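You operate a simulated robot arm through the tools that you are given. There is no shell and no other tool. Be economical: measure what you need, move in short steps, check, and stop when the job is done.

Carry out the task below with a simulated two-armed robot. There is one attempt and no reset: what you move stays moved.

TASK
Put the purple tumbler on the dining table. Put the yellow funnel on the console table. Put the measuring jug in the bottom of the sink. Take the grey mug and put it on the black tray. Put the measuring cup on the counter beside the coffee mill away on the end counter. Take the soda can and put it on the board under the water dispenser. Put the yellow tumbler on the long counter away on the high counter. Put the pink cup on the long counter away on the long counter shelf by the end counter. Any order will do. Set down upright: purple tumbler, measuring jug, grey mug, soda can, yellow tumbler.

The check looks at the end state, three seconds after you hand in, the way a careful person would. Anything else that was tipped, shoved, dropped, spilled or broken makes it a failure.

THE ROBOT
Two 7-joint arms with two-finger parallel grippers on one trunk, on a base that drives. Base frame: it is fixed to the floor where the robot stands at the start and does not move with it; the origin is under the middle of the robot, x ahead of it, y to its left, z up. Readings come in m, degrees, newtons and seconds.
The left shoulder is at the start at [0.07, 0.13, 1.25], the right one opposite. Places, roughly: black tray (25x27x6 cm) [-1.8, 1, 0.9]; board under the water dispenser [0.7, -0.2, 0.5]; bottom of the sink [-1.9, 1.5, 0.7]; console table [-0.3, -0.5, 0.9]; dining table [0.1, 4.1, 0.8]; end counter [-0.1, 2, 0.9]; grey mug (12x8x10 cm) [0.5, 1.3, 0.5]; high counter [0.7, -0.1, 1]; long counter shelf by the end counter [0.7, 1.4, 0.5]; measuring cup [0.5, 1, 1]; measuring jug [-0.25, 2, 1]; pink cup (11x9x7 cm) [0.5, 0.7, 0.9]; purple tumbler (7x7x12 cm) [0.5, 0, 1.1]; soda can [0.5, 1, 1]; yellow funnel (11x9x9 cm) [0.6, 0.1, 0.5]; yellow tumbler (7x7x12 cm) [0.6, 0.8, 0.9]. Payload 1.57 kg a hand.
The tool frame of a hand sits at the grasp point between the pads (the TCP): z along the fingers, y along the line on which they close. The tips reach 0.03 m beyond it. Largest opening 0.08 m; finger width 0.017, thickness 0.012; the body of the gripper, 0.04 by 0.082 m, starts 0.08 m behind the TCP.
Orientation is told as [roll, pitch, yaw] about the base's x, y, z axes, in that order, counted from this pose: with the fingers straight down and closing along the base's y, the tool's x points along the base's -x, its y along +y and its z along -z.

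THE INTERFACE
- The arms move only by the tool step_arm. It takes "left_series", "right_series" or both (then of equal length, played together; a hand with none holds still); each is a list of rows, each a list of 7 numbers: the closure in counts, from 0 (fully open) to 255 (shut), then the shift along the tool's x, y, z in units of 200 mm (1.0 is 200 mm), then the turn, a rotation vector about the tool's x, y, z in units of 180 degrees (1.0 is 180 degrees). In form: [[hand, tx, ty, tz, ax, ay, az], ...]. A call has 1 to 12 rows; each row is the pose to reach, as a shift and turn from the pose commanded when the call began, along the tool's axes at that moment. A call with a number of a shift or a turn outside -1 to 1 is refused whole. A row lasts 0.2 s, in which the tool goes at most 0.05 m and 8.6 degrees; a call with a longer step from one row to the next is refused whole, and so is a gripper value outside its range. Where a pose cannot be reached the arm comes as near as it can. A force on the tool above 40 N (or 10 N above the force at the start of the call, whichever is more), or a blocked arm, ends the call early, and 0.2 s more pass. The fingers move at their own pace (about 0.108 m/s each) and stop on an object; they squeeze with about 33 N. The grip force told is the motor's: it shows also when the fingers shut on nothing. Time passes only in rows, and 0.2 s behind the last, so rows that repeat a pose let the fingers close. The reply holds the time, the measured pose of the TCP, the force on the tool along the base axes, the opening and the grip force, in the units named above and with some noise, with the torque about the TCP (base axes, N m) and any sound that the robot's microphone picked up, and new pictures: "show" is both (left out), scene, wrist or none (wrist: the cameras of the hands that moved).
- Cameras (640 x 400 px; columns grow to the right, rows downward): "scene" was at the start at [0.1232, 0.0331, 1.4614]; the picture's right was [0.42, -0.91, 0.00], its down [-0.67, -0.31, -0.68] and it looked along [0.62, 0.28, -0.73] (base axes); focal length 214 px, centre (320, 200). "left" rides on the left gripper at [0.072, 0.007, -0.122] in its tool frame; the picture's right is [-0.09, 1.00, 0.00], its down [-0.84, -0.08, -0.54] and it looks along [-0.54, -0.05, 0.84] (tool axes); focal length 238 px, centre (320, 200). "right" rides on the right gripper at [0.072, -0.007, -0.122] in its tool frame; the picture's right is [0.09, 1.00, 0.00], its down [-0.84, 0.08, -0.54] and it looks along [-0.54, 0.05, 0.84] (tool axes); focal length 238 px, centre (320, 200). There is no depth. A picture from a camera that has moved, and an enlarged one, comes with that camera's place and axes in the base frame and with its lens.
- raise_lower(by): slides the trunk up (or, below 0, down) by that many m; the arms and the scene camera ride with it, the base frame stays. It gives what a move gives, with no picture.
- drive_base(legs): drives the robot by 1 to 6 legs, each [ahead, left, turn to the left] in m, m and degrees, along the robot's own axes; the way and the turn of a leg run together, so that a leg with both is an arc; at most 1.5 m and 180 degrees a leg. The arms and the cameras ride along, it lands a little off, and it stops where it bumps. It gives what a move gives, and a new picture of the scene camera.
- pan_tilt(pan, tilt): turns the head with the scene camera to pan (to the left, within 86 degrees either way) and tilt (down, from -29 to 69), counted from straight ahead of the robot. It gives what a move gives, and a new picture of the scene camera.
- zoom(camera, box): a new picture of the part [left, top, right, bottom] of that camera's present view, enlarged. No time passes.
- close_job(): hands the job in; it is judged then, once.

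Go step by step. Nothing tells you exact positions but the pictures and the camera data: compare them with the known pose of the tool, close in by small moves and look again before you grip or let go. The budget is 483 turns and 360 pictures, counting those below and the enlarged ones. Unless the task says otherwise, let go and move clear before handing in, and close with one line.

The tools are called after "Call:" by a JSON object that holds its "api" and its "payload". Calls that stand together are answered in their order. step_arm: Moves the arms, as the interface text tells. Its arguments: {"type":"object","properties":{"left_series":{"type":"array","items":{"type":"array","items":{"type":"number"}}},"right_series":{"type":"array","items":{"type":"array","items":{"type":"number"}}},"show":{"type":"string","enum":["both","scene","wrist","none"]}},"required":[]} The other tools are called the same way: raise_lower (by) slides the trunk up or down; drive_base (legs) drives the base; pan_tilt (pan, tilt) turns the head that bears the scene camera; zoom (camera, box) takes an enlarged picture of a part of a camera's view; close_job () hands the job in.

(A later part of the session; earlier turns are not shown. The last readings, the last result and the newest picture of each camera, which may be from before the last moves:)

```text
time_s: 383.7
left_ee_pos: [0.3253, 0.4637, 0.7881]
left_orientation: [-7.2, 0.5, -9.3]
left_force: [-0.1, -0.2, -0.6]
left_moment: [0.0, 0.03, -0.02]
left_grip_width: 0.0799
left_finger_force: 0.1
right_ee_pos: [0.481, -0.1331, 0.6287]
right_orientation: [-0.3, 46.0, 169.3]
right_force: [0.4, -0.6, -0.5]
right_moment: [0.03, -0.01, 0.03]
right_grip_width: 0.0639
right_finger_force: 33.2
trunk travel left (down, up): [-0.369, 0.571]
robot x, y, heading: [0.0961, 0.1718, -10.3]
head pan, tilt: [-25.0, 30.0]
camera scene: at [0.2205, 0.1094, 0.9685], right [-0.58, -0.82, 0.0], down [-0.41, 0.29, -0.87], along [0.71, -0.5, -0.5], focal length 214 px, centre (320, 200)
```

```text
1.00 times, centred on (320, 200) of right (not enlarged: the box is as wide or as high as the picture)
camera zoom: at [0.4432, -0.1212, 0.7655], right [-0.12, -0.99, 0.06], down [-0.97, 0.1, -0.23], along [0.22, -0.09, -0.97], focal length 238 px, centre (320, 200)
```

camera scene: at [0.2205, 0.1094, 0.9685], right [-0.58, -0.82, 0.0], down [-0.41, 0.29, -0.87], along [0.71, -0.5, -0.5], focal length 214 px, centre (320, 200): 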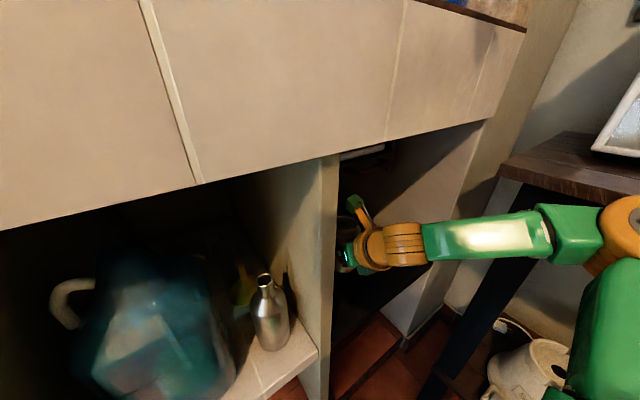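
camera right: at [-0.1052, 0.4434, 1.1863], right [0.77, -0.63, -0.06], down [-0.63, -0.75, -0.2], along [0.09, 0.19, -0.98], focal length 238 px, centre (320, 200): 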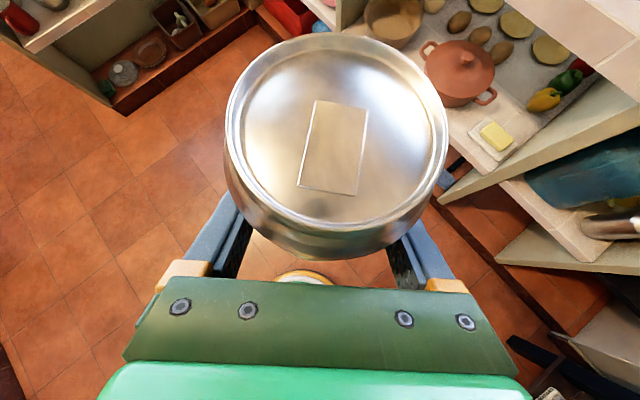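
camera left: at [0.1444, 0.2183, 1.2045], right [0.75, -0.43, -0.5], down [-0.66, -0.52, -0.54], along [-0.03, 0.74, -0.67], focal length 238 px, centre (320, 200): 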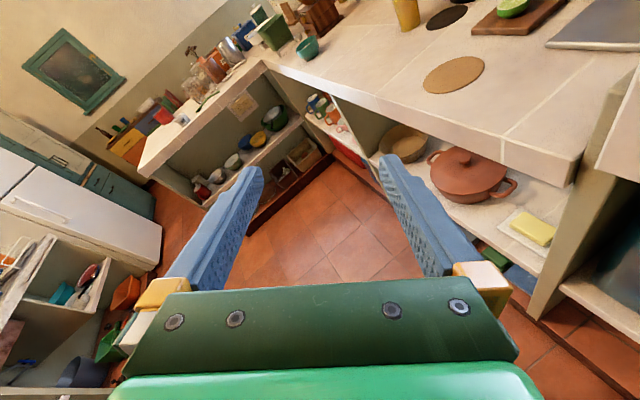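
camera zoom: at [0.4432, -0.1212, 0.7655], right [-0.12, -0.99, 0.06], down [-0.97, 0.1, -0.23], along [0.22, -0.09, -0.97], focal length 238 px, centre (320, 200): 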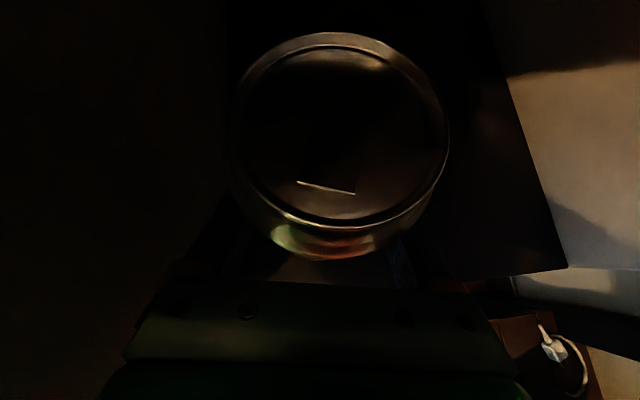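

Can is over the board. Lowering the trunk gradually.

Call:
{"api": "raise_lower", "payload": {"by": -0.06}}

Call:
{"api": "raise_lower", "payload": {"by": -0.02}}

Call:
{"api": "raise_lower", "payload": {"by": -0.012}}

```text
time_s: 384.7
left_ee_pos: [0.325, 0.464, 0.7287]
left_orientation: [-7.2, 0.6, -9.2]
left_force: [-1.1, 0.6, -0.2]
left_moment: [-0.04, -0.01, 0.01]
left_grip_width: 0.08
left_finger_force: 0.1
right_ee_pos: [0.4808, -0.1335, 0.5697]
right_orientation: [-0.4, 46.1, 169.4]
right_force: [0.9, 0.6, -0.3]
right_moment: [-0.04, 0.02, 0.0]
right_grip_width: 0.0639
right_finger_force: 32.9
trunk travel left (down, up): [-0.309, 0.631]
robot x, y, heading: [0.0959, 0.171, -10.4]
head pan, tilt: [-25.0, 30.0]
```

```text
time_s: 385.3
left_ee_pos: [0.3249, 0.4635, 0.708]
left_orientation: [-7.1, 0.6, -9.3]
left_force: [0.8, 0.0, -1.1]
left_moment: [0.02, 0.03, -0.01]
left_grip_width: 0.0801
left_finger_force: 0.1
right_ee_pos: [0.4798, -0.1337, 0.5489]
right_orientation: [-0.5, 46.1, 169.4]
right_force: [-0.1, 0.6, -0.9]
right_moment: [0.03, -0.02, -0.01]
right_grip_width: 0.0638
right_finger_force: 33.1
trunk travel left (down, up): [-0.289, 0.651]
robot x, y, heading: [0.0954, 0.1701, -10.3]
head pan, tilt: [-25.0, 30.0]
```

```text
time_s: 385.9
left_ee_pos: [0.3253, 0.4636, 0.6955]
left_orientation: [-7.2, 0.6, -9.3]
left_force: [-0.1, 0.3, 0.6]
left_moment: [0.0, -0.01, -0.01]
left_grip_width: 0.0797
left_finger_force: 0.0
right_ee_pos: [0.4796, -0.1341, 0.5378]
right_orientation: [-0.4, 46.1, 169.4]
right_force: [0.1, -1.0, -0.6]
right_moment: [0.01, -0.01, -0.01]
right_grip_width: 0.0638
right_finger_force: 32.7
trunk travel left (down, up): [-0.277, 0.663]
robot x, y, heading: [0.0943, 0.1734, -10.5]
head pan, tilt: [-25.0, 30.0]
```

Call:
{"api": "raise_lower", "payload": {"by": -0.012}}

Call:
{"api": "raise_lower", "payload": {"by": -0.01}}

```text
time_s: 386.5
left_ee_pos: [0.3233, 0.4657, 0.6843]
left_orientation: [-7.3, 0.4, -9.2]
left_force: [0.7, -0.1, -0.6]
left_moment: [0.01, 0.01, 0.01]
left_grip_width: 0.0799
left_finger_force: 0.1
right_ee_pos: [0.4791, -0.1329, 0.5286]
right_orientation: [-0.2, 46.7, 169.6]
right_force: [5.9, -5.4, 21.3]
right_moment: [-0.2, -0.45, -0.06]
right_grip_width: 0.0641
right_finger_force: 32.9
trunk travel left (down, up): [-0.265, 0.675]
robot x, y, heading: [0.0976, 0.1692, -10.6]
head pan, tilt: [-25.0, 30.0]
```

```text
time_s: 386.9
left_ee_pos: [0.3238, 0.4654, 0.6786]
left_orientation: [-7.3, 0.3, -9.3]
left_force: [-0.8, 0.3, 1.6]
left_moment: [-0.02, 0.01, -0.03]
left_grip_width: 0.0801
left_finger_force: 0.0
right_ee_pos: [0.4795, -0.1321, 0.5273]
right_orientation: [-0.1, 47.1, 169.7]
right_force: [-5.8, 3.0, 17.0]
right_moment: [0.17, 0.48, 0.05]
right_grip_width: 0.0638
right_finger_force: 33.2
trunk travel left (down, up): [-0.26, 0.68]
robot x, y, heading: [0.0984, 0.1729, -10.6]
head pan, tilt: [-25.0, 30.0]
stopped: the force on the tool passed its limit at 43 N (the readings are from after the stop); the commanded pose is now the measured one
```

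Contact with the board. Easing off a little and releasing.

Call:
{"api": "raise_lower", "payload": {"by": 0.007}}

Call:
{"api": "step_arm", "payload": {"right_series": [[120, 0, 0, 0, 0, 0, 0], [40, 0, 0, 0, 0, 0, 0], [0, 0, 0, 0, 0, 0, 0], [0, 0, 0, 0, 0, 0, 0]], "show": "wrist"}}

```text
time_s: 387.5
left_ee_pos: [0.3244, 0.4642, 0.6865]
left_orientation: [-7.2, 0.5, -9.3]
left_force: [-0.3, -0.8, 0.2]
left_moment: [-0.01, -0.02, 0.01]
left_grip_width: 0.0799
left_finger_force: 0.0
right_ee_pos: [0.4805, -0.1338, 0.5302]
right_orientation: [-0.2, 46.6, 169.6]
right_force: [-1.4, -0.8, -0.4]
right_moment: [0.02, -0.02, 0.0]
right_grip_width: 0.0638
right_finger_force: 33.3
trunk travel left (down, up): [-0.267, 0.673]
robot x, y, heading: [0.0978, 0.173, -10.5]
head pan, tilt: [-25.0, 30.0]
```

```text
time_s: 388.5
left_ee_pos: [0.325, 0.4631, 0.6859]
left_orientation: [-7.3, 0.6, -9.4]
left_force: [0.8, 0.3, 0.1]
left_moment: [0.01, -0.04, 0.0]
left_grip_width: 0.0801
left_finger_force: 0.0
right_ee_pos: [0.4801, -0.1349, 0.5306]
right_orientation: [-0.3, 46.6, 169.5]
right_force: [0.2, -0.2, 0.3]
right_moment: [0.0, -0.01, 0.0]
right_grip_width: 0.0802
right_finger_force: 0.0
trunk travel left (down, up): [-0.267, 0.673]
robot x, y, heading: [0.0945, 0.1695, -10.5]
head pan, tilt: [-25.0, 30.0]
camera right: at [0.4429, -0.1213, 0.6657], right [-0.12, -0.99, 0.06], down [-0.97, 0.1, -0.24], along [0.23, -0.09, -0.97], focal length 238 px, centre (320, 200)
```

right: 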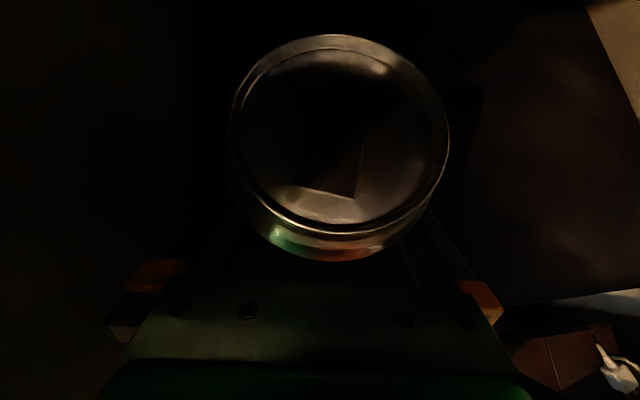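

Call:
{"api": "step_arm", "payload": {"right_series": [[0, 0, 0, -0.05, 0, 0, 0], [0, 0, 0, -0.15, 0, 0, 0], [0, 0, 0, -0.3, 0, 0, 0], [0, 0, 0, -0.5, 0, 0, 0], [0, 0, 0, -0.6, 0, 0, 0]], "show": "none"}}

Call:
{"api": "drive_base", "payload": {"legs": [[-0.24, -0.043, 0]]}}

Call:
{"api": "zoom", "payload": {"camera": "scene", "box": [200, 100, 440, 300]}}

```text
time_s: 389.7
left_ee_pos: [0.3253, 0.4635, 0.6861]
left_orientation: [-7.2, 0.6, -9.4]
left_force: [-0.3, 0.0, 0.7]
left_moment: [0.0, -0.01, 0.0]
left_grip_width: 0.0801
left_finger_force: 0.0
right_ee_pos: [0.3948, -0.1182, 0.613]
right_orientation: [-0.2, 46.6, 169.6]
right_force: [0.5, -0.3, -0.4]
right_moment: [0.01, 0.0, 0.03]
right_grip_width: 0.0798
right_finger_force: 0.0
trunk travel left (down, up): [-0.267, 0.673]
robot x, y, heading: [0.0971, 0.1723, -10.4]
head pan, tilt: [-25.0, 30.0]
```

```text
time_s: 391.5
left_ee_pos: [0.0826, 0.465, 0.6859]
left_orientation: [-7.2, 0.5, -9.2]
left_force: [0.6, -0.2, 0.2]
left_moment: [0.02, 0.0, 0.03]
left_grip_width: 0.0801
left_finger_force: 0.1
right_ee_pos: [0.1531, -0.1176, 0.612]
right_orientation: [-0.2, 46.6, 169.7]
right_force: [0.8, 0.0, 0.6]
right_moment: [-0.01, 0.02, 0.02]
right_grip_width: 0.0799
right_finger_force: 0.1
trunk travel left (down, up): [-0.267, 0.673]
robot x, y, heading: [-0.1464, 0.171, -10.5]
head pan, tilt: [-25.0, 30.0]
camera scene: at [-0.0224, 0.1103, 0.8664], right [-0.58, -0.82, 0.0], down [-0.41, 0.29, -0.87], along [0.71, -0.5, -0.5], focal length 214 px, centre (320, 200)
```

scene: 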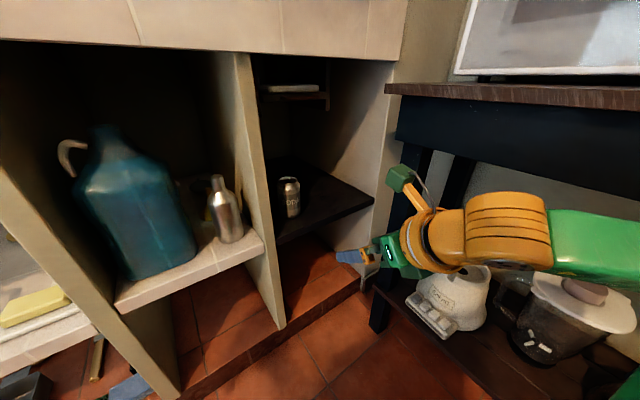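

```text
2.00 times, centred on (320, 200) of scene
camera zoom: at [-0.0224, 0.1103, 0.8664], right [-0.58, -0.82, 0.0], down [-0.41, 0.29, -0.87], along [0.71, -0.5, -0.5], focal length 429 px, centre (320, 200)
```

zoom: 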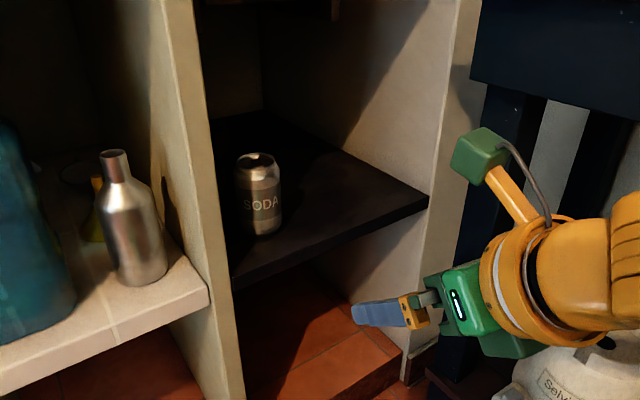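

The can stands upright on the board. For the funnel I'll lift the steel bottle out with the left hand, hold it, take the funnel with the right, and put the bottle back exactly. First bring the left arm into its forward pose.

Call:
{"api": "drive_base", "payload": {"legs": [[-0.15, 0.15, -15]]}}

Call:
{"api": "step_arm", "payload": {"left_series": [[0, -0.15, -0.1, 0, -0.01, 0, 0], [0, -0.3, -0.25, 0, -0.02, 0, 0], [0, -0.45, -0.4, 0, -0.03, 0, 0], [0, -0.6, -0.55, 0, -0.04, 0, 0], [0, -0.7, -0.75, 0, -0.04, 0, 0], [0, -0.75, -0.9, 0, -0.04, 0, 0], [0, -0.75, -1.0, 0, -0.04, 0, 0]], "show": "none"}}

```text
time_s: 393.2
left_ee_pos: [0.0517, 0.5883, 0.686]
left_orientation: [-7.2, 0.5, -23.9]
left_force: [0.2, 1.0, 0.0]
left_moment: [-0.01, 0.0, 0.02]
left_grip_width: 0.08
left_finger_force: 0.1
right_ee_pos: [-0.0273, 0.0067, 0.6134]
right_orientation: [-0.1, 46.5, 155.0]
right_force: [0.4, -1.0, 0.6]
right_moment: [0.01, 0.0, -0.03]
right_grip_width: 0.0801
right_finger_force: 0.1
trunk travel left (down, up): [-0.267, 0.673]
robot x, y, heading: [-0.2411, 0.3616, -24.8]
head pan, tilt: [-25.0, 30.0]
camera scene: at [-0.1394, 0.2723, 0.8664], right [-0.77, -0.64, 0.0], down [-0.32, 0.38, -0.87], along [0.56, -0.66, -0.5], focal length 214 px, centre (320, 200)
```

scene: 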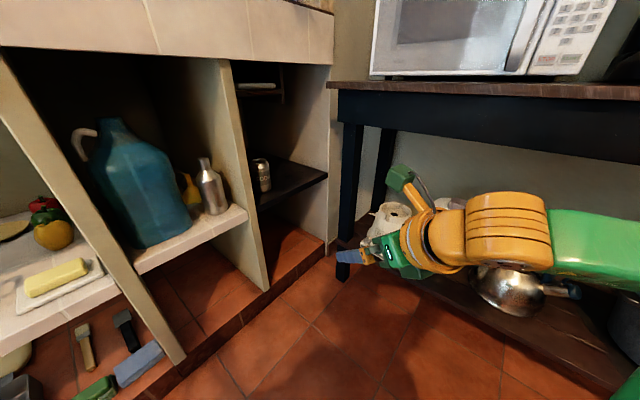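

```text
time_s: 394.8
left_ee_pos: [0.1864, 0.5335, 0.6902]
left_orientation: [-0.1, 0.5, -24.0]
left_force: [0.4, 0.7, 0.4]
left_moment: [-0.01, 0.0, 0.01]
left_grip_width: 0.0799
left_finger_force: 0.0
left hand out of reach, approached as far as the arm can: row 1, 2, 3, 4, 5, 6, 7
right_ee_pos: [-0.0276, 0.0076, 0.6121]
right_orientation: [-0.1, 46.6, 155.0]
right_force: [0.6, 0.3, -0.6]
right_moment: [0.02, 0.01, 0.02]
right_grip_width: 0.0801
right_finger_force: 0.1
trunk travel left (down, up): [-0.267, 0.673]
robot x, y, heading: [-0.2434, 0.3662, -25.1]
head pan, tilt: [-25.0, 30.0]
```

The left hand won't come inward; let me look at the left arm's posture.

Call:
{"api": "pan_tilt", "payload": {"pan": 60, "tilt": 35}}

```text
time_s: 396.4
left_ee_pos: [0.1862, 0.533, 0.6905]
left_orientation: [-0.1, 0.5, -24.0]
left_force: [-0.5, 0.1, -0.2]
left_moment: [0.02, -0.01, 0.01]
left_grip_width: 0.0801
left_finger_force: 0.1
right_ee_pos: [-0.0269, 0.0063, 0.6145]
right_orientation: [-0.2, 46.6, 155.0]
right_force: [0.7, -0.4, 1.0]
right_moment: [-0.01, 0.01, 0.01]
right_grip_width: 0.0797
right_finger_force: 0.0
trunk travel left (down, up): [-0.267, 0.673]
robot x, y, heading: [-0.2433, 0.3651, -24.9]
head pan, tilt: [60.0, 35.0]
camera scene: at [-0.1253, 0.3919, 0.8586], right [0.57, -0.82, 0.0], down [-0.47, -0.33, -0.82], along [0.67, 0.47, -0.57], focal length 214 px, centre (320, 200)
```

scene: 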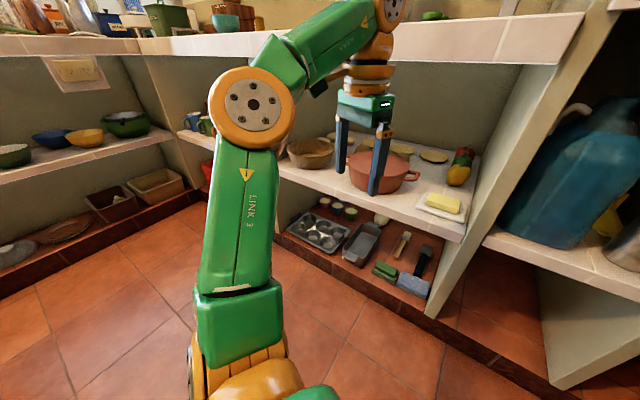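

Call:
{"api": "step_arm", "payload": {"left_series": [[0, 0.1, 0, -0.2, 0, 0, 0], [0, 0.2, 0, -0.4, 0, 0, 0], [0, 0.3, 0, -0.6, 0, 0, 0], [0, 0.3, -0.2, -0.6, 0, 0, 0], [0, 0.3, -0.4, -0.6, 0, 0, 0], [0, 0.3, -0.6, -0.6, 0, 0, 0], [0, 0.3, -0.8, -0.6, 0, 0, 0], [0, 0.3, -1.0, -0.6, 0, 0, 0]], "show": "none"}}

```text
time_s: 398.1
left_ee_pos: [0.1368, 0.5589, 0.7044]
left_orientation: [0.0, 0.5, -23.8]
left_force: [0.6, 0.1, -0.2]
left_moment: [0.0, 0.02, 0.02]
left_grip_width: 0.0798
left_finger_force: 0.1
left hand out of reach, approached as far as the arm can: row 1, 2, 3, 4, 5, 6, 7, 8
right_ee_pos: [-0.0274, 0.0068, 0.6115]
right_orientation: [-0.1, 46.6, 155.0]
right_force: [-0.1, -0.3, 0.5]
right_moment: [-0.03, -0.02, 0.0]
right_grip_width: 0.0801
right_finger_force: 0.1
trunk travel left (down, up): [-0.267, 0.673]
robot x, y, heading: [-0.2497, 0.3631, -25.1]
head pan, tilt: [60.0, 35.0]
```

The left wrist is evidently wound up by a full turn; I'll unwind it in place.

Call:
{"api": "step_arm", "payload": {"left_series": [[0, 0, 0, 0, 0, 0, 0.0475], [0, 0, 0, 0, 0, 0, 0.095], [0, 0, 0, 0, 0, 0, 0.1425], [0, 0, 0, 0, 0, 0, 0.19], [0, 0, 0, 0, 0, 0, 0.2375], [0, 0, 0, 0, 0, 0, 0.285], [0, 0, 0, 0, 0, 0, 0.3325], [0, 0, 0, 0, 0, 0, 0.38], [0, 0, 0, 0, 0, 0, 0.4275], [0, 0, 0, 0, 0, 0, 0.475], [0, 0, 0, 0, 0, 0, 0.5225], [0, 0, 0, 0, 0, 0, 0.57]], "show": "none"}}

Call:
{"api": "step_arm", "payload": {"left_series": [[0, 0, 0, 0, 0, 0, 0.0475], [0, 0, 0, 0, 0, 0, 0.095], [0, 0, 0, 0, 0, 0, 0.1425], [0, 0, 0, 0, 0, 0, 0.19], [0, 0, 0, 0, 0, 0, 0.2375], [0, 0, 0, 0, 0, 0, 0.285], [0, 0, 0, 0, 0, 0, 0.3325], [0, 0, 0, 0, 0, 0, 0.38], [0, 0, 0, 0, 0, 0, 0.4275], [0, 0, 0, 0, 0, 0, 0.475], [0, 0, 0, 0, 0, 0, 0.5225], [0, 0, 0, 0, 0, 0, 0.57]], "show": "none"}}

```text
time_s: 400.8
left_ee_pos: [0.1242, 0.5488, 0.7036]
left_orientation: [-0.6, -0.1, -126.7]
left_force: [-0.9, -0.3, -0.3]
left_moment: [-0.01, 0.0, 0.01]
left_grip_width: 0.0799
left_finger_force: 0.1
right_ee_pos: [-0.0275, 0.007, 0.6125]
right_orientation: [-0.2, 46.6, 154.9]
right_force: [0.0, 0.0, 0.2]
right_moment: [0.02, 0.03, 0.04]
right_grip_width: 0.0801
right_finger_force: 0.0
trunk travel left (down, up): [-0.267, 0.673]
robot x, y, heading: [-0.244, 0.3627, -24.8]
head pan, tilt: [60.0, 35.0]
```

```text
time_s: 403.4
left_ee_pos: [0.1224, 0.5477, 0.7024]
left_orientation: [0.3, -0.4, 130.8]
left_force: [-0.9, 0.1, 0.4]
left_moment: [-0.05, 0.01, 0.0]
left_grip_width: 0.0801
left_finger_force: 0.0
right_ee_pos: [-0.0267, 0.0077, 0.6125]
right_orientation: [-0.2, 46.6, 155.0]
right_force: [-0.6, 1.3, 0.2]
right_moment: [-0.01, 0.0, 0.01]
right_grip_width: 0.08
right_finger_force: 0.1
trunk travel left (down, up): [-0.267, 0.673]
robot x, y, heading: [-0.2404, 0.3611, -25.2]
head pan, tilt: [60.0, 35.0]
```

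Call:
{"api": "step_arm", "payload": {"left_series": [[0, 0.15, 0.12, 0, 0, 0, -0.04], [0, 0.3, 0.24, 0, 0, 0, -0.08], [0, 0.45, 0.36, 0, 0, 0, -0.12], [0, 0.6, 0.48, 0, 0, 0, -0.133], [0, 0.75, 0.6, 0, 0, 0, -0.133], [0, 0.86, 0.71, 0, 0, 0, -0.133], [0, 0.86, 0.71, 0, 0, 0, -0.133]], "show": "none"}}

```text
time_s: 404.9
left_ee_pos: [0.1113, 0.3686, 0.6656]
left_orientation: [0.1, -0.5, 154.8]
left_force: [0.1, 0.4, -0.4]
left_moment: [-0.01, 0.01, -0.01]
left_grip_width: 0.08
left_finger_force: 0.1
left hand out of reach, approached as far as the arm can: row 3, 4, 5, 6, 7
right_ee_pos: [-0.0266, 0.0077, 0.6115]
right_orientation: [-0.2, 46.5, 155.0]
right_force: [0.1, 0.7, -0.6]
right_moment: [0.01, -0.02, 0.01]
right_grip_width: 0.08
right_finger_force: 0.1
trunk travel left (down, up): [-0.267, 0.673]
robot x, y, heading: [-0.2451, 0.3613, -25.1]
head pan, tilt: [60.0, 35.0]
```

Freed. Now tilt the left hand forward 45° (camera on top, mirrored to the right hand).

Call:
{"api": "step_arm", "payload": {"left_series": [[0, 0, 0, -0.05, 0, 0.042, 0], [0, 0, 0, -0.1, 0, 0.084, 0], [0, 0, 0, -0.15, 0, 0.126, 0], [0, 0, 0, -0.2, 0, 0.168, 0], [0, 0, 0, -0.2, 0, 0.21, 0], [0, 0, 0, -0.2, 0, 0.25, 0], [0, 0, 0, -0.2, 0, 0.25, 0]], "show": "wrist"}}

```text
time_s: 406.6
left_ee_pos: [0.1137, 0.3671, 0.7073]
left_orientation: [0.1, 44.5, 154.8]
left_force: [-0.3, 0.2, -0.2]
left_moment: [0.02, -0.02, 0.02]
left_grip_width: 0.0799
left_finger_force: 0.1
right_ee_pos: [-0.0268, 0.0066, 0.6131]
right_orientation: [-0.2, 46.6, 155.0]
right_force: [0.5, 0.0, 0.8]
right_moment: [0.01, 0.0, 0.05]
right_grip_width: 0.0801
right_finger_force: 0.0
trunk travel left (down, up): [-0.267, 0.673]
robot x, y, heading: [-0.2427, 0.3634, -25.1]
head pan, tilt: [60.0, 35.0]
camera left: at [0.0789, 0.3763, 0.8442], right [-0.48, -0.87, -0.06], down [-0.85, 0.48, -0.2], along [0.21, -0.04, -0.98], focal length 238 px, centre (320, 200)
```

left: 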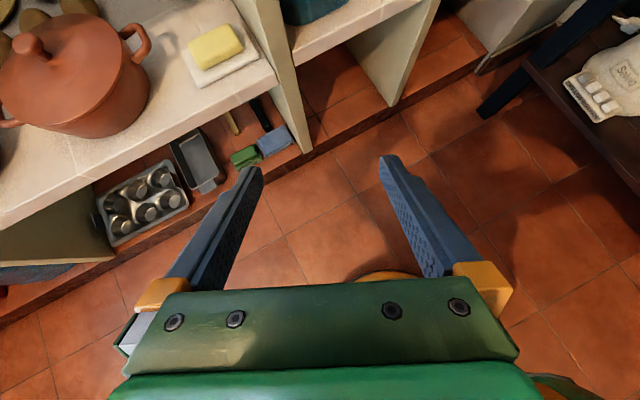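

Both hands are ready. Turning to −40° heading and giving the left hand a little yaw so it enters straight, then approaching the bottle.

Call:
{"api": "drive_base", "payload": {"legs": [[0, 0, -15], [0.1, -0.02, 0]]}}

Call:
{"api": "step_arm", "payload": {"left_series": [[70, -0.05, -0.1, 0.1, 0.03, 0, -0.03], [70, -0.1, -0.2, 0.2, 0.06, 0, -0.06], [70, -0.1, -0.25, 0.28, 0.0747, 0, -0.0747], [70, -0.1, -0.25, 0.28, 0.0747, 0, -0.0747]], "show": "wrist"}}

```text
time_s: 408.6
left_ee_pos: [0.168, 0.1943, 0.7066]
left_orientation: [0.1, 44.4, 139.8]
left_force: [-0.2, 0.3, -0.1]
left_moment: [0.03, 0.02, -0.05]
left_grip_width: 0.0801
left_finger_force: 0.1
right_ee_pos: [-0.0629, -0.1168, 0.6128]
right_orientation: [-0.1, 46.7, 140.1]
right_force: [-0.2, -0.1, 0.0]
right_moment: [-0.01, -0.01, 0.0]
right_grip_width: 0.0798
right_finger_force: 0.1
trunk travel left (down, up): [-0.267, 0.673]
robot x, y, heading: [-0.1797, 0.2844, -39.9]
head pan, tilt: [60.0, 35.0]
camera scene: at [-0.057, 0.2802, 0.8585], right [0.34, -0.94, 0.0], down [-0.54, -0.2, -0.82], along [0.77, 0.28, -0.57], focal length 214 px, centre (320, 200)
```

scene: 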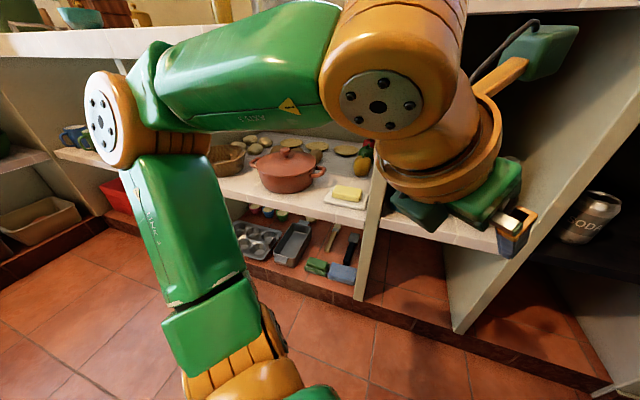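

```text
time_s: 409.6
left_ee_pos: [0.2173, 0.2153, 0.6515]
left_orientation: [-0.2, 44.5, 158.8]
left_force: [0.3, -0.1, 0.2]
left_moment: [-0.03, 0.02, 0.01]
left_grip_width: 0.0579
left_finger_force: 0.1
right_ee_pos: [-0.0623, -0.1171, 0.6117]
right_orientation: [-0.2, 46.6, 140.0]
right_force: [-0.1, 0.6, 0.6]
right_moment: [-0.03, -0.03, -0.01]
right_grip_width: 0.0799
right_finger_force: 0.1
trunk travel left (down, up): [-0.267, 0.673]
robot x, y, heading: [-0.1776, 0.2848, -39.8]
head pan, tilt: [60.0, 35.0]
camera left: at [0.1824, 0.2217, 0.7903], right [-0.42, -0.91, -0.07], down [-0.88, 0.42, -0.2], along [0.21, -0.02, -0.98], focal length 238 px, centre (320, 200)
```

left: 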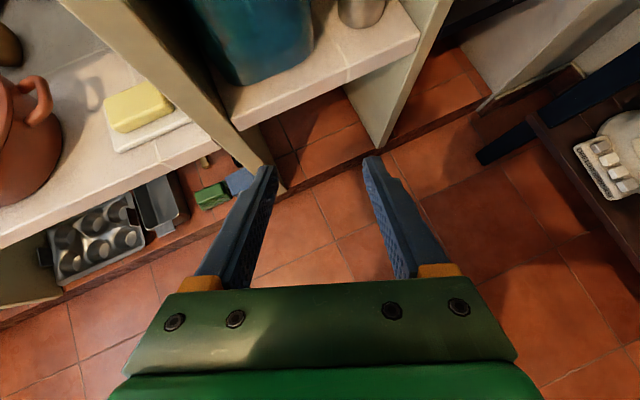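

Call:
{"api": "step_arm", "payload": {"left_series": [[70, 0.02, 0.17, 0.02, 0, 0, 0], [70, 0.05, 0.34, 0.05, 0, 0, 0], [70, 0.08, 0.51, 0.08, 0, 0, 0], [70, 0.107, 0.685, 0.105, 0, 0, 0], [70, 0.107, 0.685, 0.105, 0, 0, 0]], "show": "none"}}

Call:
{"api": "drive_base", "payload": {"legs": [[0.114, 0.105, 0]]}}

Call:
{"api": "zoom", "payload": {"camera": "left", "box": [0, 0, 640, 400]}}

```text
time_s: 410.8
left_ee_pos: [0.2162, 0.1299, 0.6434]
left_orientation: [-0.1, 44.5, 158.8]
left_force: [-0.2, 0.1, 0.6]
left_moment: [0.01, 0.01, 0.01]
left_grip_width: 0.0582
left_finger_force: 0.1
left hand out of reach, approached as far as the arm can: row 3, 4, 5
right_ee_pos: [-0.063, -0.1166, 0.6124]
right_orientation: [-0.2, 46.6, 139.9]
right_force: [0.6, 0.7, 0.8]
right_moment: [-0.01, 0.01, 0.0]
right_grip_width: 0.0799
right_finger_force: 0.0
trunk travel left (down, up): [-0.267, 0.673]
robot x, y, heading: [-0.1806, 0.2831, -40.0]
head pan, tilt: [60.0, 35.0]
```

```text
time_s: 412.2
left_ee_pos: [0.3699, 0.1374, 0.6437]
left_orientation: [-0.1, 44.4, 158.8]
left_force: [0.3, 0.0, -0.3]
left_moment: [0.0, -0.02, -0.02]
left_grip_width: 0.058
left_finger_force: 0.0
right_ee_pos: [0.0914, -0.1094, 0.6116]
right_orientation: [-0.2, 46.6, 140.2]
right_force: [-0.5, -0.2, -0.7]
right_moment: [0.01, -0.01, 0.01]
right_grip_width: 0.08
right_finger_force: 0.0
trunk travel left (down, up): [-0.267, 0.673]
robot x, y, heading: [-0.0219, 0.2887, -40.2]
head pan, tilt: [60.0, 35.0]
camera scene: at [0.0958, 0.2878, 0.8585], right [0.34, -0.94, 0.0], down [-0.54, -0.2, -0.82], along [0.77, 0.28, -0.57], focal length 214 px, centre (320, 200)
```

scene: 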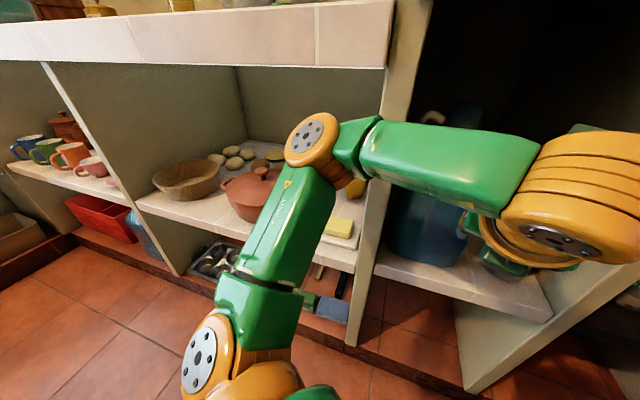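

```text
1.00 times, centred on (320, 200) of left (not enlarged: the box is as wide or as high as the picture)
camera zoom: at [0.3339, 0.1434, 0.7812], right [-0.42, -0.91, -0.07], down [-0.88, 0.42, -0.2], along [0.21, -0.02, -0.98], focal length 238 px, centre (320, 200)
```

zoom: 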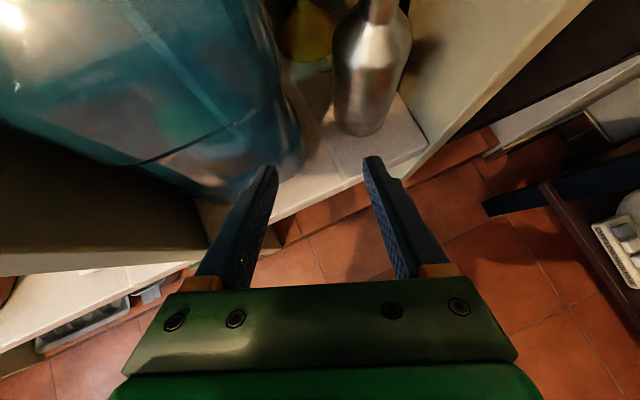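

From here I see the bottle (≈(0.447, 0.06), top z≈0.673) and the funnel behind it. Shift sideways, then forward onto the bottle's neck.

Call:
{"api": "drive_base", "payload": {"legs": [[0.014, -0.042, 0]]}}

Call:
{"api": "drive_base", "payload": {"legs": [[0.06, 0.02, 0]]}}

Call:
{"api": "zoom", "payload": {"camera": "left", "box": [0, 0, 640, 400]}}

```text
time_s: 413.1
left_ee_pos: [0.3528, 0.0971, 0.6439]
left_orientation: [-0.1, 44.4, 158.8]
left_force: [0.6, 0.1, -0.3]
left_moment: [0.05, -0.01, 0.01]
left_grip_width: 0.0581
left_finger_force: 0.0
right_ee_pos: [0.0761, -0.1502, 0.6118]
right_orientation: [-0.4, 46.5, 140.1]
right_force: [-0.1, -0.3, -0.1]
right_moment: [0.02, 0.0, 0.01]
right_grip_width: 0.0801
right_finger_force: 0.0
trunk travel left (down, up): [-0.267, 0.673]
robot x, y, heading: [-0.0434, 0.2484, -39.9]
head pan, tilt: [60.0, 35.0]
camera scene: at [0.0797, 0.2463, 0.8586], right [0.34, -0.94, 0.0], down [-0.54, -0.2, -0.82], along [0.77, 0.28, -0.57], focal length 214 px, centre (320, 200)
```

scene: 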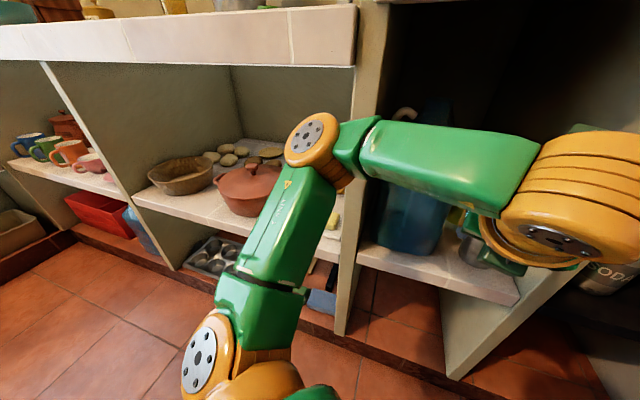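

```text
time_s: 414.2
left_ee_pos: [0.3984, 0.0764, 0.6507]
left_orientation: [-0.5, 45.5, 159.0]
left_force: [-0.3, 0.4, -0.7]
left_moment: [0.0, 0.0, 0.03]
left_grip_width: 0.0581
left_finger_force: 0.0
right_ee_pos: [0.1235, -0.1717, 0.6154]
right_orientation: [-1.1, 47.4, 139.9]
right_force: [-0.1, -0.3, 0.0]
right_moment: [0.0, 0.03, -0.04]
right_grip_width: 0.0802
right_finger_force: 0.2
trunk travel left (down, up): [-0.267, 0.673]
robot x, y, heading: [0.0109, 0.2263, -39.4]
head pan, tilt: [60.0, 35.0]
stopped in leg 1: the robot was blocked; the commanded pose is now the measured one
camera scene: at [0.1204, 0.2258, 0.861], right [0.35, -0.94, 0.01], down [-0.52, -0.2, -0.83], along [0.78, 0.29, -0.56], focal length 214 px, centre (320, 200)
```

scene: 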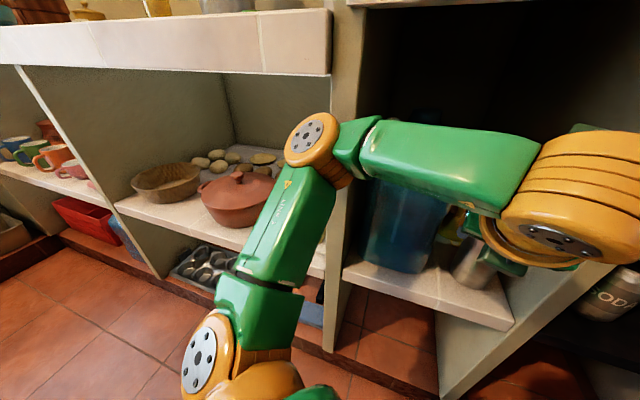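

```text
1.00 times, centred on (320, 200) of left (not enlarged: the box is as wide or as high as the picture)
camera zoom: at [0.3607, 0.0828, 0.7885], right [-0.41, -0.91, -0.07], down [-0.88, 0.42, -0.22], along [0.23, -0.03, -0.97], focal length 238 px, centre (320, 200)
```

zoom: 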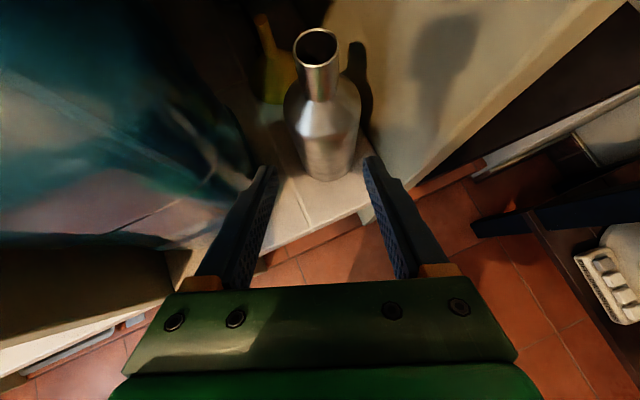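

Blocked by the left elbow at the pillar, but the bottle is now straight ahead (7–8 cm). I'll extend the arm alone.

Call:
{"api": "step_arm", "payload": {"left_series": [[70, 0.07, 0, 0.07, 0, 0, 0], [70, 0.14, 0.01, 0.14, 0, 0, 0], [70, 0.21, 0.02, 0.21, 0, 0, 0], [70, 0.27, 0.025, 0.28, 0, 0, 0], [70, 0.27, 0.025, 0.28, 0, 0, 0]], "show": "wrist"}}

```text
time_s: 415.4
left_ee_pos: [0.4583, 0.0601, 0.6557]
left_orientation: [-1.6, 46.1, 159.3]
left_force: [-2.2, -1.4, 5.0]
left_moment: [-0.21, 0.03, -0.11]
left_grip_width: 0.0593
left_finger_force: 0.8
left hand out of reach, approached as far as the arm can: row 3, 4, 5
right_ee_pos: [0.1187, -0.1724, 0.6135]
right_orientation: [-2.4, 47.8, 139.9]
right_force: [1.2, 0.2, -0.3]
right_moment: [0.01, 0.09, -0.07]
right_grip_width: 0.0798
right_finger_force: 0.0
trunk travel left (down, up): [-0.267, 0.673]
robot x, y, heading: [0.0063, 0.2252, -38.6]
head pan, tilt: [60.0, 35.0]
camera left: at [0.4191, 0.0639, 0.7922], right [-0.4, -0.91, -0.08], down [-0.89, 0.4, -0.23], along [0.24, -0.01, -0.97], focal length 238 px, centre (320, 200)
```

left: 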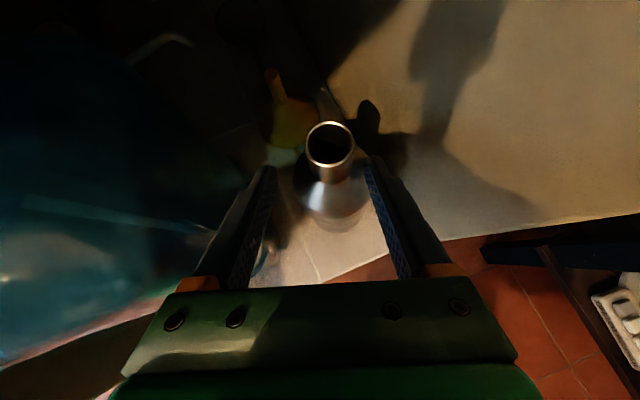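

The fingers straddle the neck, just touching the shoulder. Rise a few mm, then close.

Call:
{"api": "step_arm", "payload": {"left_series": [[70, 0.03, 0, -0.02, 0, 0, 0], [150, 0.03, 0, -0.02, 0, 0, 0], [220, 0.03, 0, -0.02, 0, 0, 0], [255, 0.03, 0, -0.02, 0, 0, 0], [255, 0.03, 0, -0.02, 0, 0, 0]], "show": "wrist"}}

```text
time_s: 416.6
left_ee_pos: [0.4604, 0.0612, 0.6614]
left_orientation: [-1.0, 46.0, 159.4]
left_force: [0.1, -1.4, -0.3]
left_moment: [-0.01, -0.03, -0.03]
left_grip_width: 0.0343
left_finger_force: 32.9
right_ee_pos: [0.1211, -0.1719, 0.6147]
right_orientation: [-1.9, 47.9, 140.2]
right_force: [0.2, -0.3, 0.4]
right_moment: [0.02, 0.06, -0.04]
right_grip_width: 0.0801
right_finger_force: 0.1
trunk travel left (down, up): [-0.267, 0.673]
robot x, y, heading: [0.0089, 0.2296, -38.6]
head pan, tilt: [60.0, 35.0]
camera left: at [0.4212, 0.0655, 0.798], right [-0.4, -0.92, -0.08], down [-0.89, 0.4, -0.22], along [0.24, -0.02, -0.97], focal length 238 px, centre (320, 200)
```

left: 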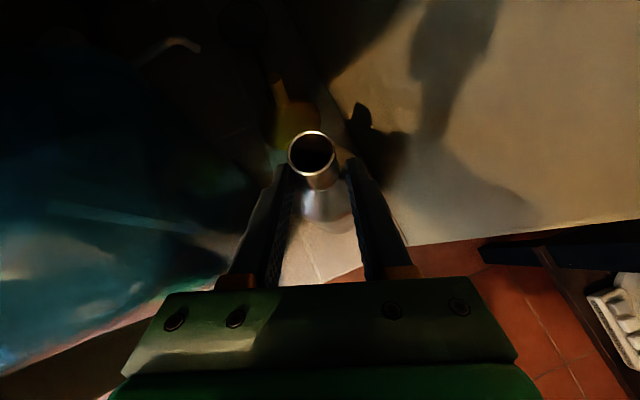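

Gripped at the neck/shoulder. Lifting it slightly and drawing back out.

Call:
{"api": "raise_lower", "payload": {"by": 0.03}}

Call:
{"api": "drive_base", "payload": {"legs": [[-0.19, -0.06, 0]]}}

Call:
{"api": "zoom", "payload": {"camera": "left", "box": [0, 0, 640, 400]}}

```text
time_s: 417.4
left_ee_pos: [0.4599, 0.0621, 0.6948]
left_orientation: [-0.7, 46.4, 159.8]
left_force: [0.7, -0.9, -1.2]
left_moment: [-0.04, 0.02, 0.01]
left_grip_width: 0.0342
left_finger_force: 32.9
right_ee_pos: [0.1192, -0.1694, 0.6483]
right_orientation: [-1.8, 48.2, 140.1]
right_force: [0.4, 0.2, -0.3]
right_moment: [0.02, 0.04, -0.02]
right_grip_width: 0.0804
right_finger_force: 0.0
trunk travel left (down, up): [-0.297, 0.643]
robot x, y, heading: [0.0123, 0.2279, -38.8]
head pan, tilt: [60.0, 35.0]
```

```text
time_s: 418.9
left_ee_pos: [0.2928, 0.1282, 0.6767]
left_orientation: [-0.1, 44.4, 159.3]
left_force: [0.3, -0.3, -1.2]
left_moment: [-0.01, 0.07, -0.01]
left_grip_width: 0.0339
left_finger_force: 33.3
right_ee_pos: [-0.0518, -0.0991, 0.6418]
right_orientation: [-0.4, 46.5, 140.5]
right_force: [0.4, 0.7, -0.1]
right_moment: [-0.05, 0.02, 0.01]
right_grip_width: 0.08
right_finger_force: 0.2
trunk travel left (down, up): [-0.297, 0.643]
robot x, y, heading: [-0.169, 0.301, -39.7]
head pan, tilt: [60.0, 35.0]
camera scene: at [-0.05, 0.2993, 0.8886], right [0.35, -0.94, 0.0], down [-0.54, -0.2, -0.82], along [0.77, 0.29, -0.57], focal length 214 px, centre (320, 200)
```

scene: 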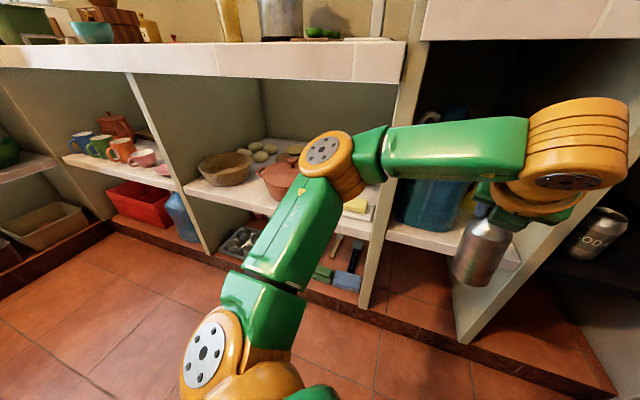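

```text
1.00 times, centred on (320, 200) of left (not enlarged: the box is as wide or as high as the picture)
camera zoom: at [0.258, 0.134, 0.8162], right [-0.41, -0.91, -0.07], down [-0.89, 0.42, -0.2], along [0.21, -0.02, -0.98], focal length 238 px, centre (320, 200)
```

zoom: 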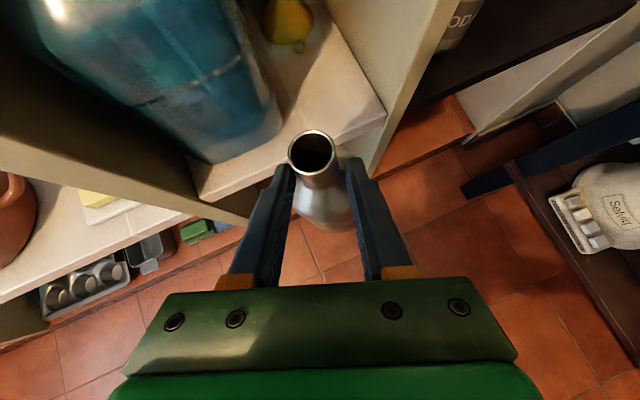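

The way to the funnel is open. Retract the left hand with the bottle, and bring the right hand forward and flatter.

Call:
{"api": "step_arm", "payload": {"left_series": [[255, -0.15, -0.07, -0.15, 0, 0, 0], [255, -0.3, -0.14, -0.3, 0, 0, 0], [255, -0.45, -0.21, -0.45, 0, 0, 0], [255, -0.6, -0.28, -0.6, 0, 0, 0], [255, -0.63, -0.3, -0.61, 0, 0, 0], [255, -0.63, -0.3, -0.61, 0, 0, 0], [255, -0.63, -0.3, -0.61, 0, 0, 0]], "right_series": [[0, 0.1, -0.12, 0.11, 0, 0, 0], [0, 0.2, -0.24, 0.22, 0, 0, 0], [0, 0.31, -0.37, 0.33, 0, 0, 0], [0, 0.41, -0.5, 0.435, 0, 0, 0], [0, 0.41, -0.5, 0.435, 0, 0.042, 0], [0, 0.41, -0.5, 0.435, 0, 0.085, 0], [0, 0.41, -0.5, 0.435, 0, 0.13, 0]], "show": "none"}}

```text
time_s: 420.6
left_ee_pos: [0.1505, 0.2455, 0.678]
left_orientation: [-0.1, 44.4, 159.3]
left_force: [-0.2, 0.0, -1.4]
left_moment: [0.02, -0.01, -0.01]
left_grip_width: 0.0342
left_finger_force: 33.4
right_ee_pos: [0.1025, -0.0972, 0.6414]
right_orientation: [-0.7, 70.0, 139.9]
right_force: [0.0, 0.5, 0.0]
right_moment: [-0.01, 0.0, -0.04]
right_grip_width: 0.0799
right_finger_force: 0.1
trunk travel left (down, up): [-0.297, 0.643]
robot x, y, heading: [-0.1752, 0.2975, -39.7]
head pan, tilt: [60.0, 35.0]
```

Call:
{"api": "drive_base", "payload": {"legs": [[0, 0, 34.7]]}}

Call:
{"api": "drive_base", "payload": {"legs": [[0.15, -0.06, 0]]}}

Call:
{"api": "zoom", "payload": {"camera": "right", "box": [0, 0, 640, 400]}}

```text
time_s: 422.6
left_ee_pos: [0.1268, 0.4342, 0.6779]
left_orientation: [0.0, 44.4, -167.2]
left_force: [0.3, -0.4, -1.4]
left_moment: [0.01, 0.01, 0.02]
left_grip_width: 0.034
left_finger_force: 33.4
right_ee_pos: [0.2769, 0.1223, 0.6438]
right_orientation: [-0.4, 70.0, 173.7]
right_force: [-0.3, -0.3, -0.2]
right_moment: [0.01, -0.01, 0.04]
right_grip_width: 0.08
right_finger_force: 0.2
trunk travel left (down, up): [-0.297, 0.643]
robot x, y, heading: [-0.172, 0.2975, -5.9]
head pan, tilt: [60.0, 35.0]
camera scene: at [-0.0694, 0.3667, 0.8885], right [0.81, -0.59, 0.0], down [-0.34, -0.46, -0.82], along [0.48, 0.66, -0.57], focal length 214 px, centre (320, 200)
```

scene: 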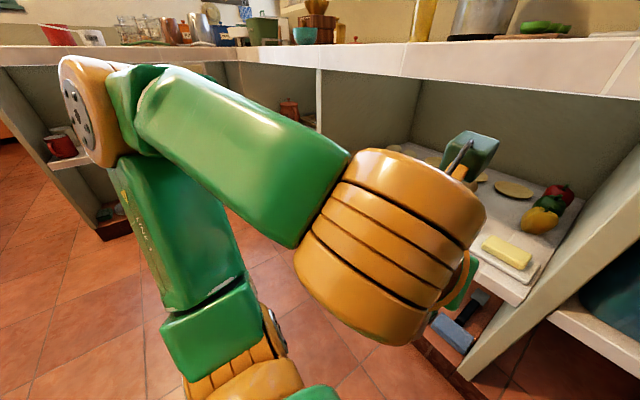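

```text
time_s: 424.0
left_ee_pos: [0.27, 0.3583, 0.6785]
left_orientation: [0.0, 44.4, -167.2]
left_force: [0.5, 0.9, -1.3]
left_moment: [0.0, 0.02, -0.02]
left_grip_width: 0.0339
left_finger_force: 32.5
right_ee_pos: [0.4202, 0.0446, 0.6419]
right_orientation: [-0.6, 70.0, 173.6]
right_force: [0.5, 0.4, -0.1]
right_moment: [-0.02, 0.01, -0.01]
right_grip_width: 0.0798
right_finger_force: 0.1
trunk travel left (down, up): [-0.297, 0.643]
robot x, y, heading: [-0.0286, 0.2251, -5.9]
head pan, tilt: [60.0, 35.0]
camera scene: at [0.073, 0.29, 0.8885], right [0.81, -0.59, 0.0], down [-0.34, -0.46, -0.82], along [0.48, 0.66, -0.57], focal length 214 px, centre (320, 200)
```

scene: 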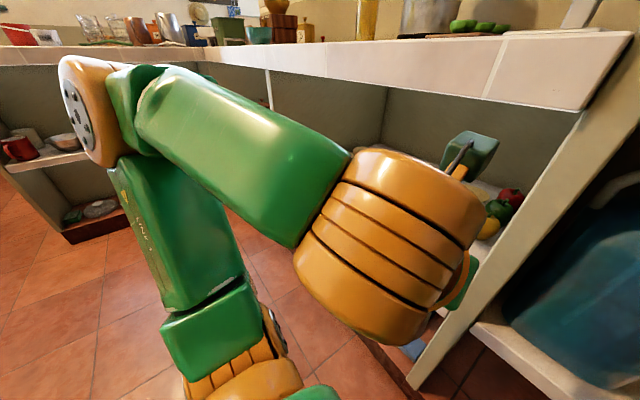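

```text
1.00 times, centred on (320, 200) of right (not enlarged: the box is as wide or as high as the picture)
camera zoom: at [0.3297, 0.0598, 0.7509], right [-0.07, -0.99, 0.08], down [-0.8, 0.01, -0.6], along [0.6, -0.11, -0.8], focal length 238 px, centre (320, 200)
```

zoom: 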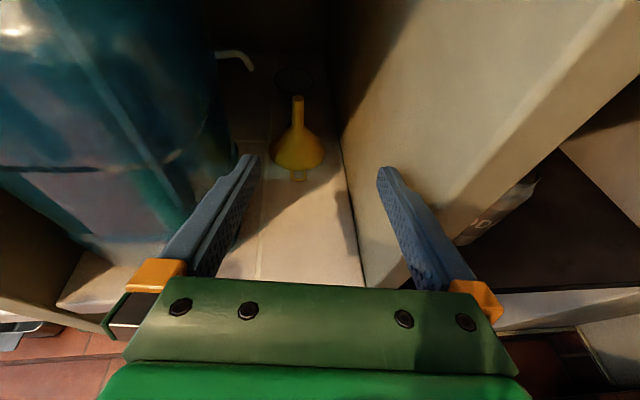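

The funnel is clearly in view: spout near (0.603, 0.053), z 0.562–0.594. Driving a little closer, narrowing the fingers, then extending onto the spout.

Call:
{"api": "drive_base", "payload": {"legs": [[0.065, 0.007, 0]]}}

Call:
{"api": "step_arm", "payload": {"right_series": [[80, -0.03, -0.04, 0.12, 0, 0, 0], [95, -0.06, -0.08, 0.25, 0, 0, 0], [95, -0.08, -0.1, 0.38, 0, 0, 0], [95, -0.09, -0.1, 0.48, 0, 0, 0], [95, -0.09, -0.1, 0.48, 0, 0, 0]], "show": "wrist"}}

```text
time_s: 425.0
left_ee_pos: [0.3335, 0.359, 0.6797]
left_orientation: [-0.1, 44.4, -167.2]
left_force: [0.4, 0.6, -1.2]
left_moment: [-0.03, 0.02, 0.0]
left_grip_width: 0.0342
left_finger_force: 32.8
right_ee_pos: [0.4826, 0.0454, 0.6418]
right_orientation: [-0.5, 69.9, 173.6]
right_force: [-0.5, 0.0, 0.1]
right_moment: [-0.01, -0.03, -0.01]
right_grip_width: 0.0799
right_finger_force: 0.2
trunk travel left (down, up): [-0.297, 0.643]
robot x, y, heading: [0.0348, 0.2232, -5.9]
head pan, tilt: [60.0, 35.0]
camera scene: at [0.1367, 0.2905, 0.8885], right [0.81, -0.59, 0.0], down [-0.34, -0.46, -0.82], along [0.48, 0.66, -0.57], focal length 214 px, centre (320, 200)
```

scene: 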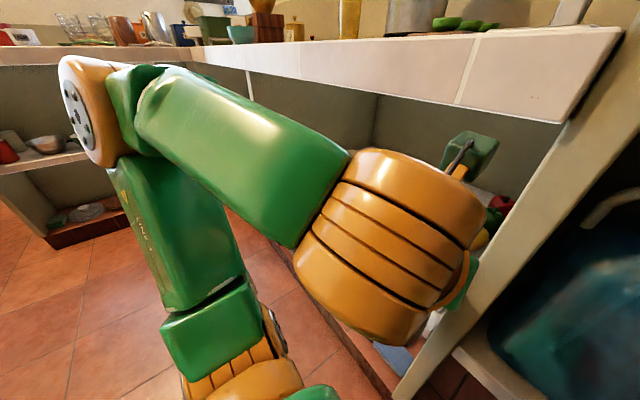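

```text
time_s: 426.2
left_ee_pos: [0.3319, 0.3586, 0.6781]
left_orientation: [0.0, 44.4, -167.2]
left_force: [0.5, 0.3, -2.0]
left_moment: [0.0, 0.03, 0.01]
left_grip_width: 0.0337
left_finger_force: 32.5
right_ee_pos: [0.5643, 0.0516, 0.5927]
right_orientation: [-0.5, 70.0, 173.6]
right_force: [-0.7, -0.4, -0.3]
right_moment: [0.0, 0.03, -0.01]
right_grip_width: 0.0504
right_finger_force: 0.1
right hand out of reach, approached as far as the arm can: row 4, 5
trunk travel left (down, up): [-0.297, 0.643]
robot x, y, heading: [0.0338, 0.2228, -6.1]
head pan, tilt: [60.0, 35.0]
camera right: at [0.4743, 0.0665, 0.7032], right [-0.07, -0.99, 0.08], down [-0.8, 0.0, -0.6], along [0.6, -0.11, -0.8], focal length 238 px, centre (320, 200)
```

right: 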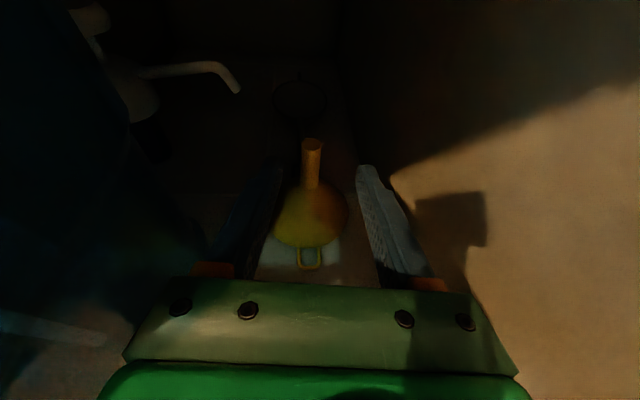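

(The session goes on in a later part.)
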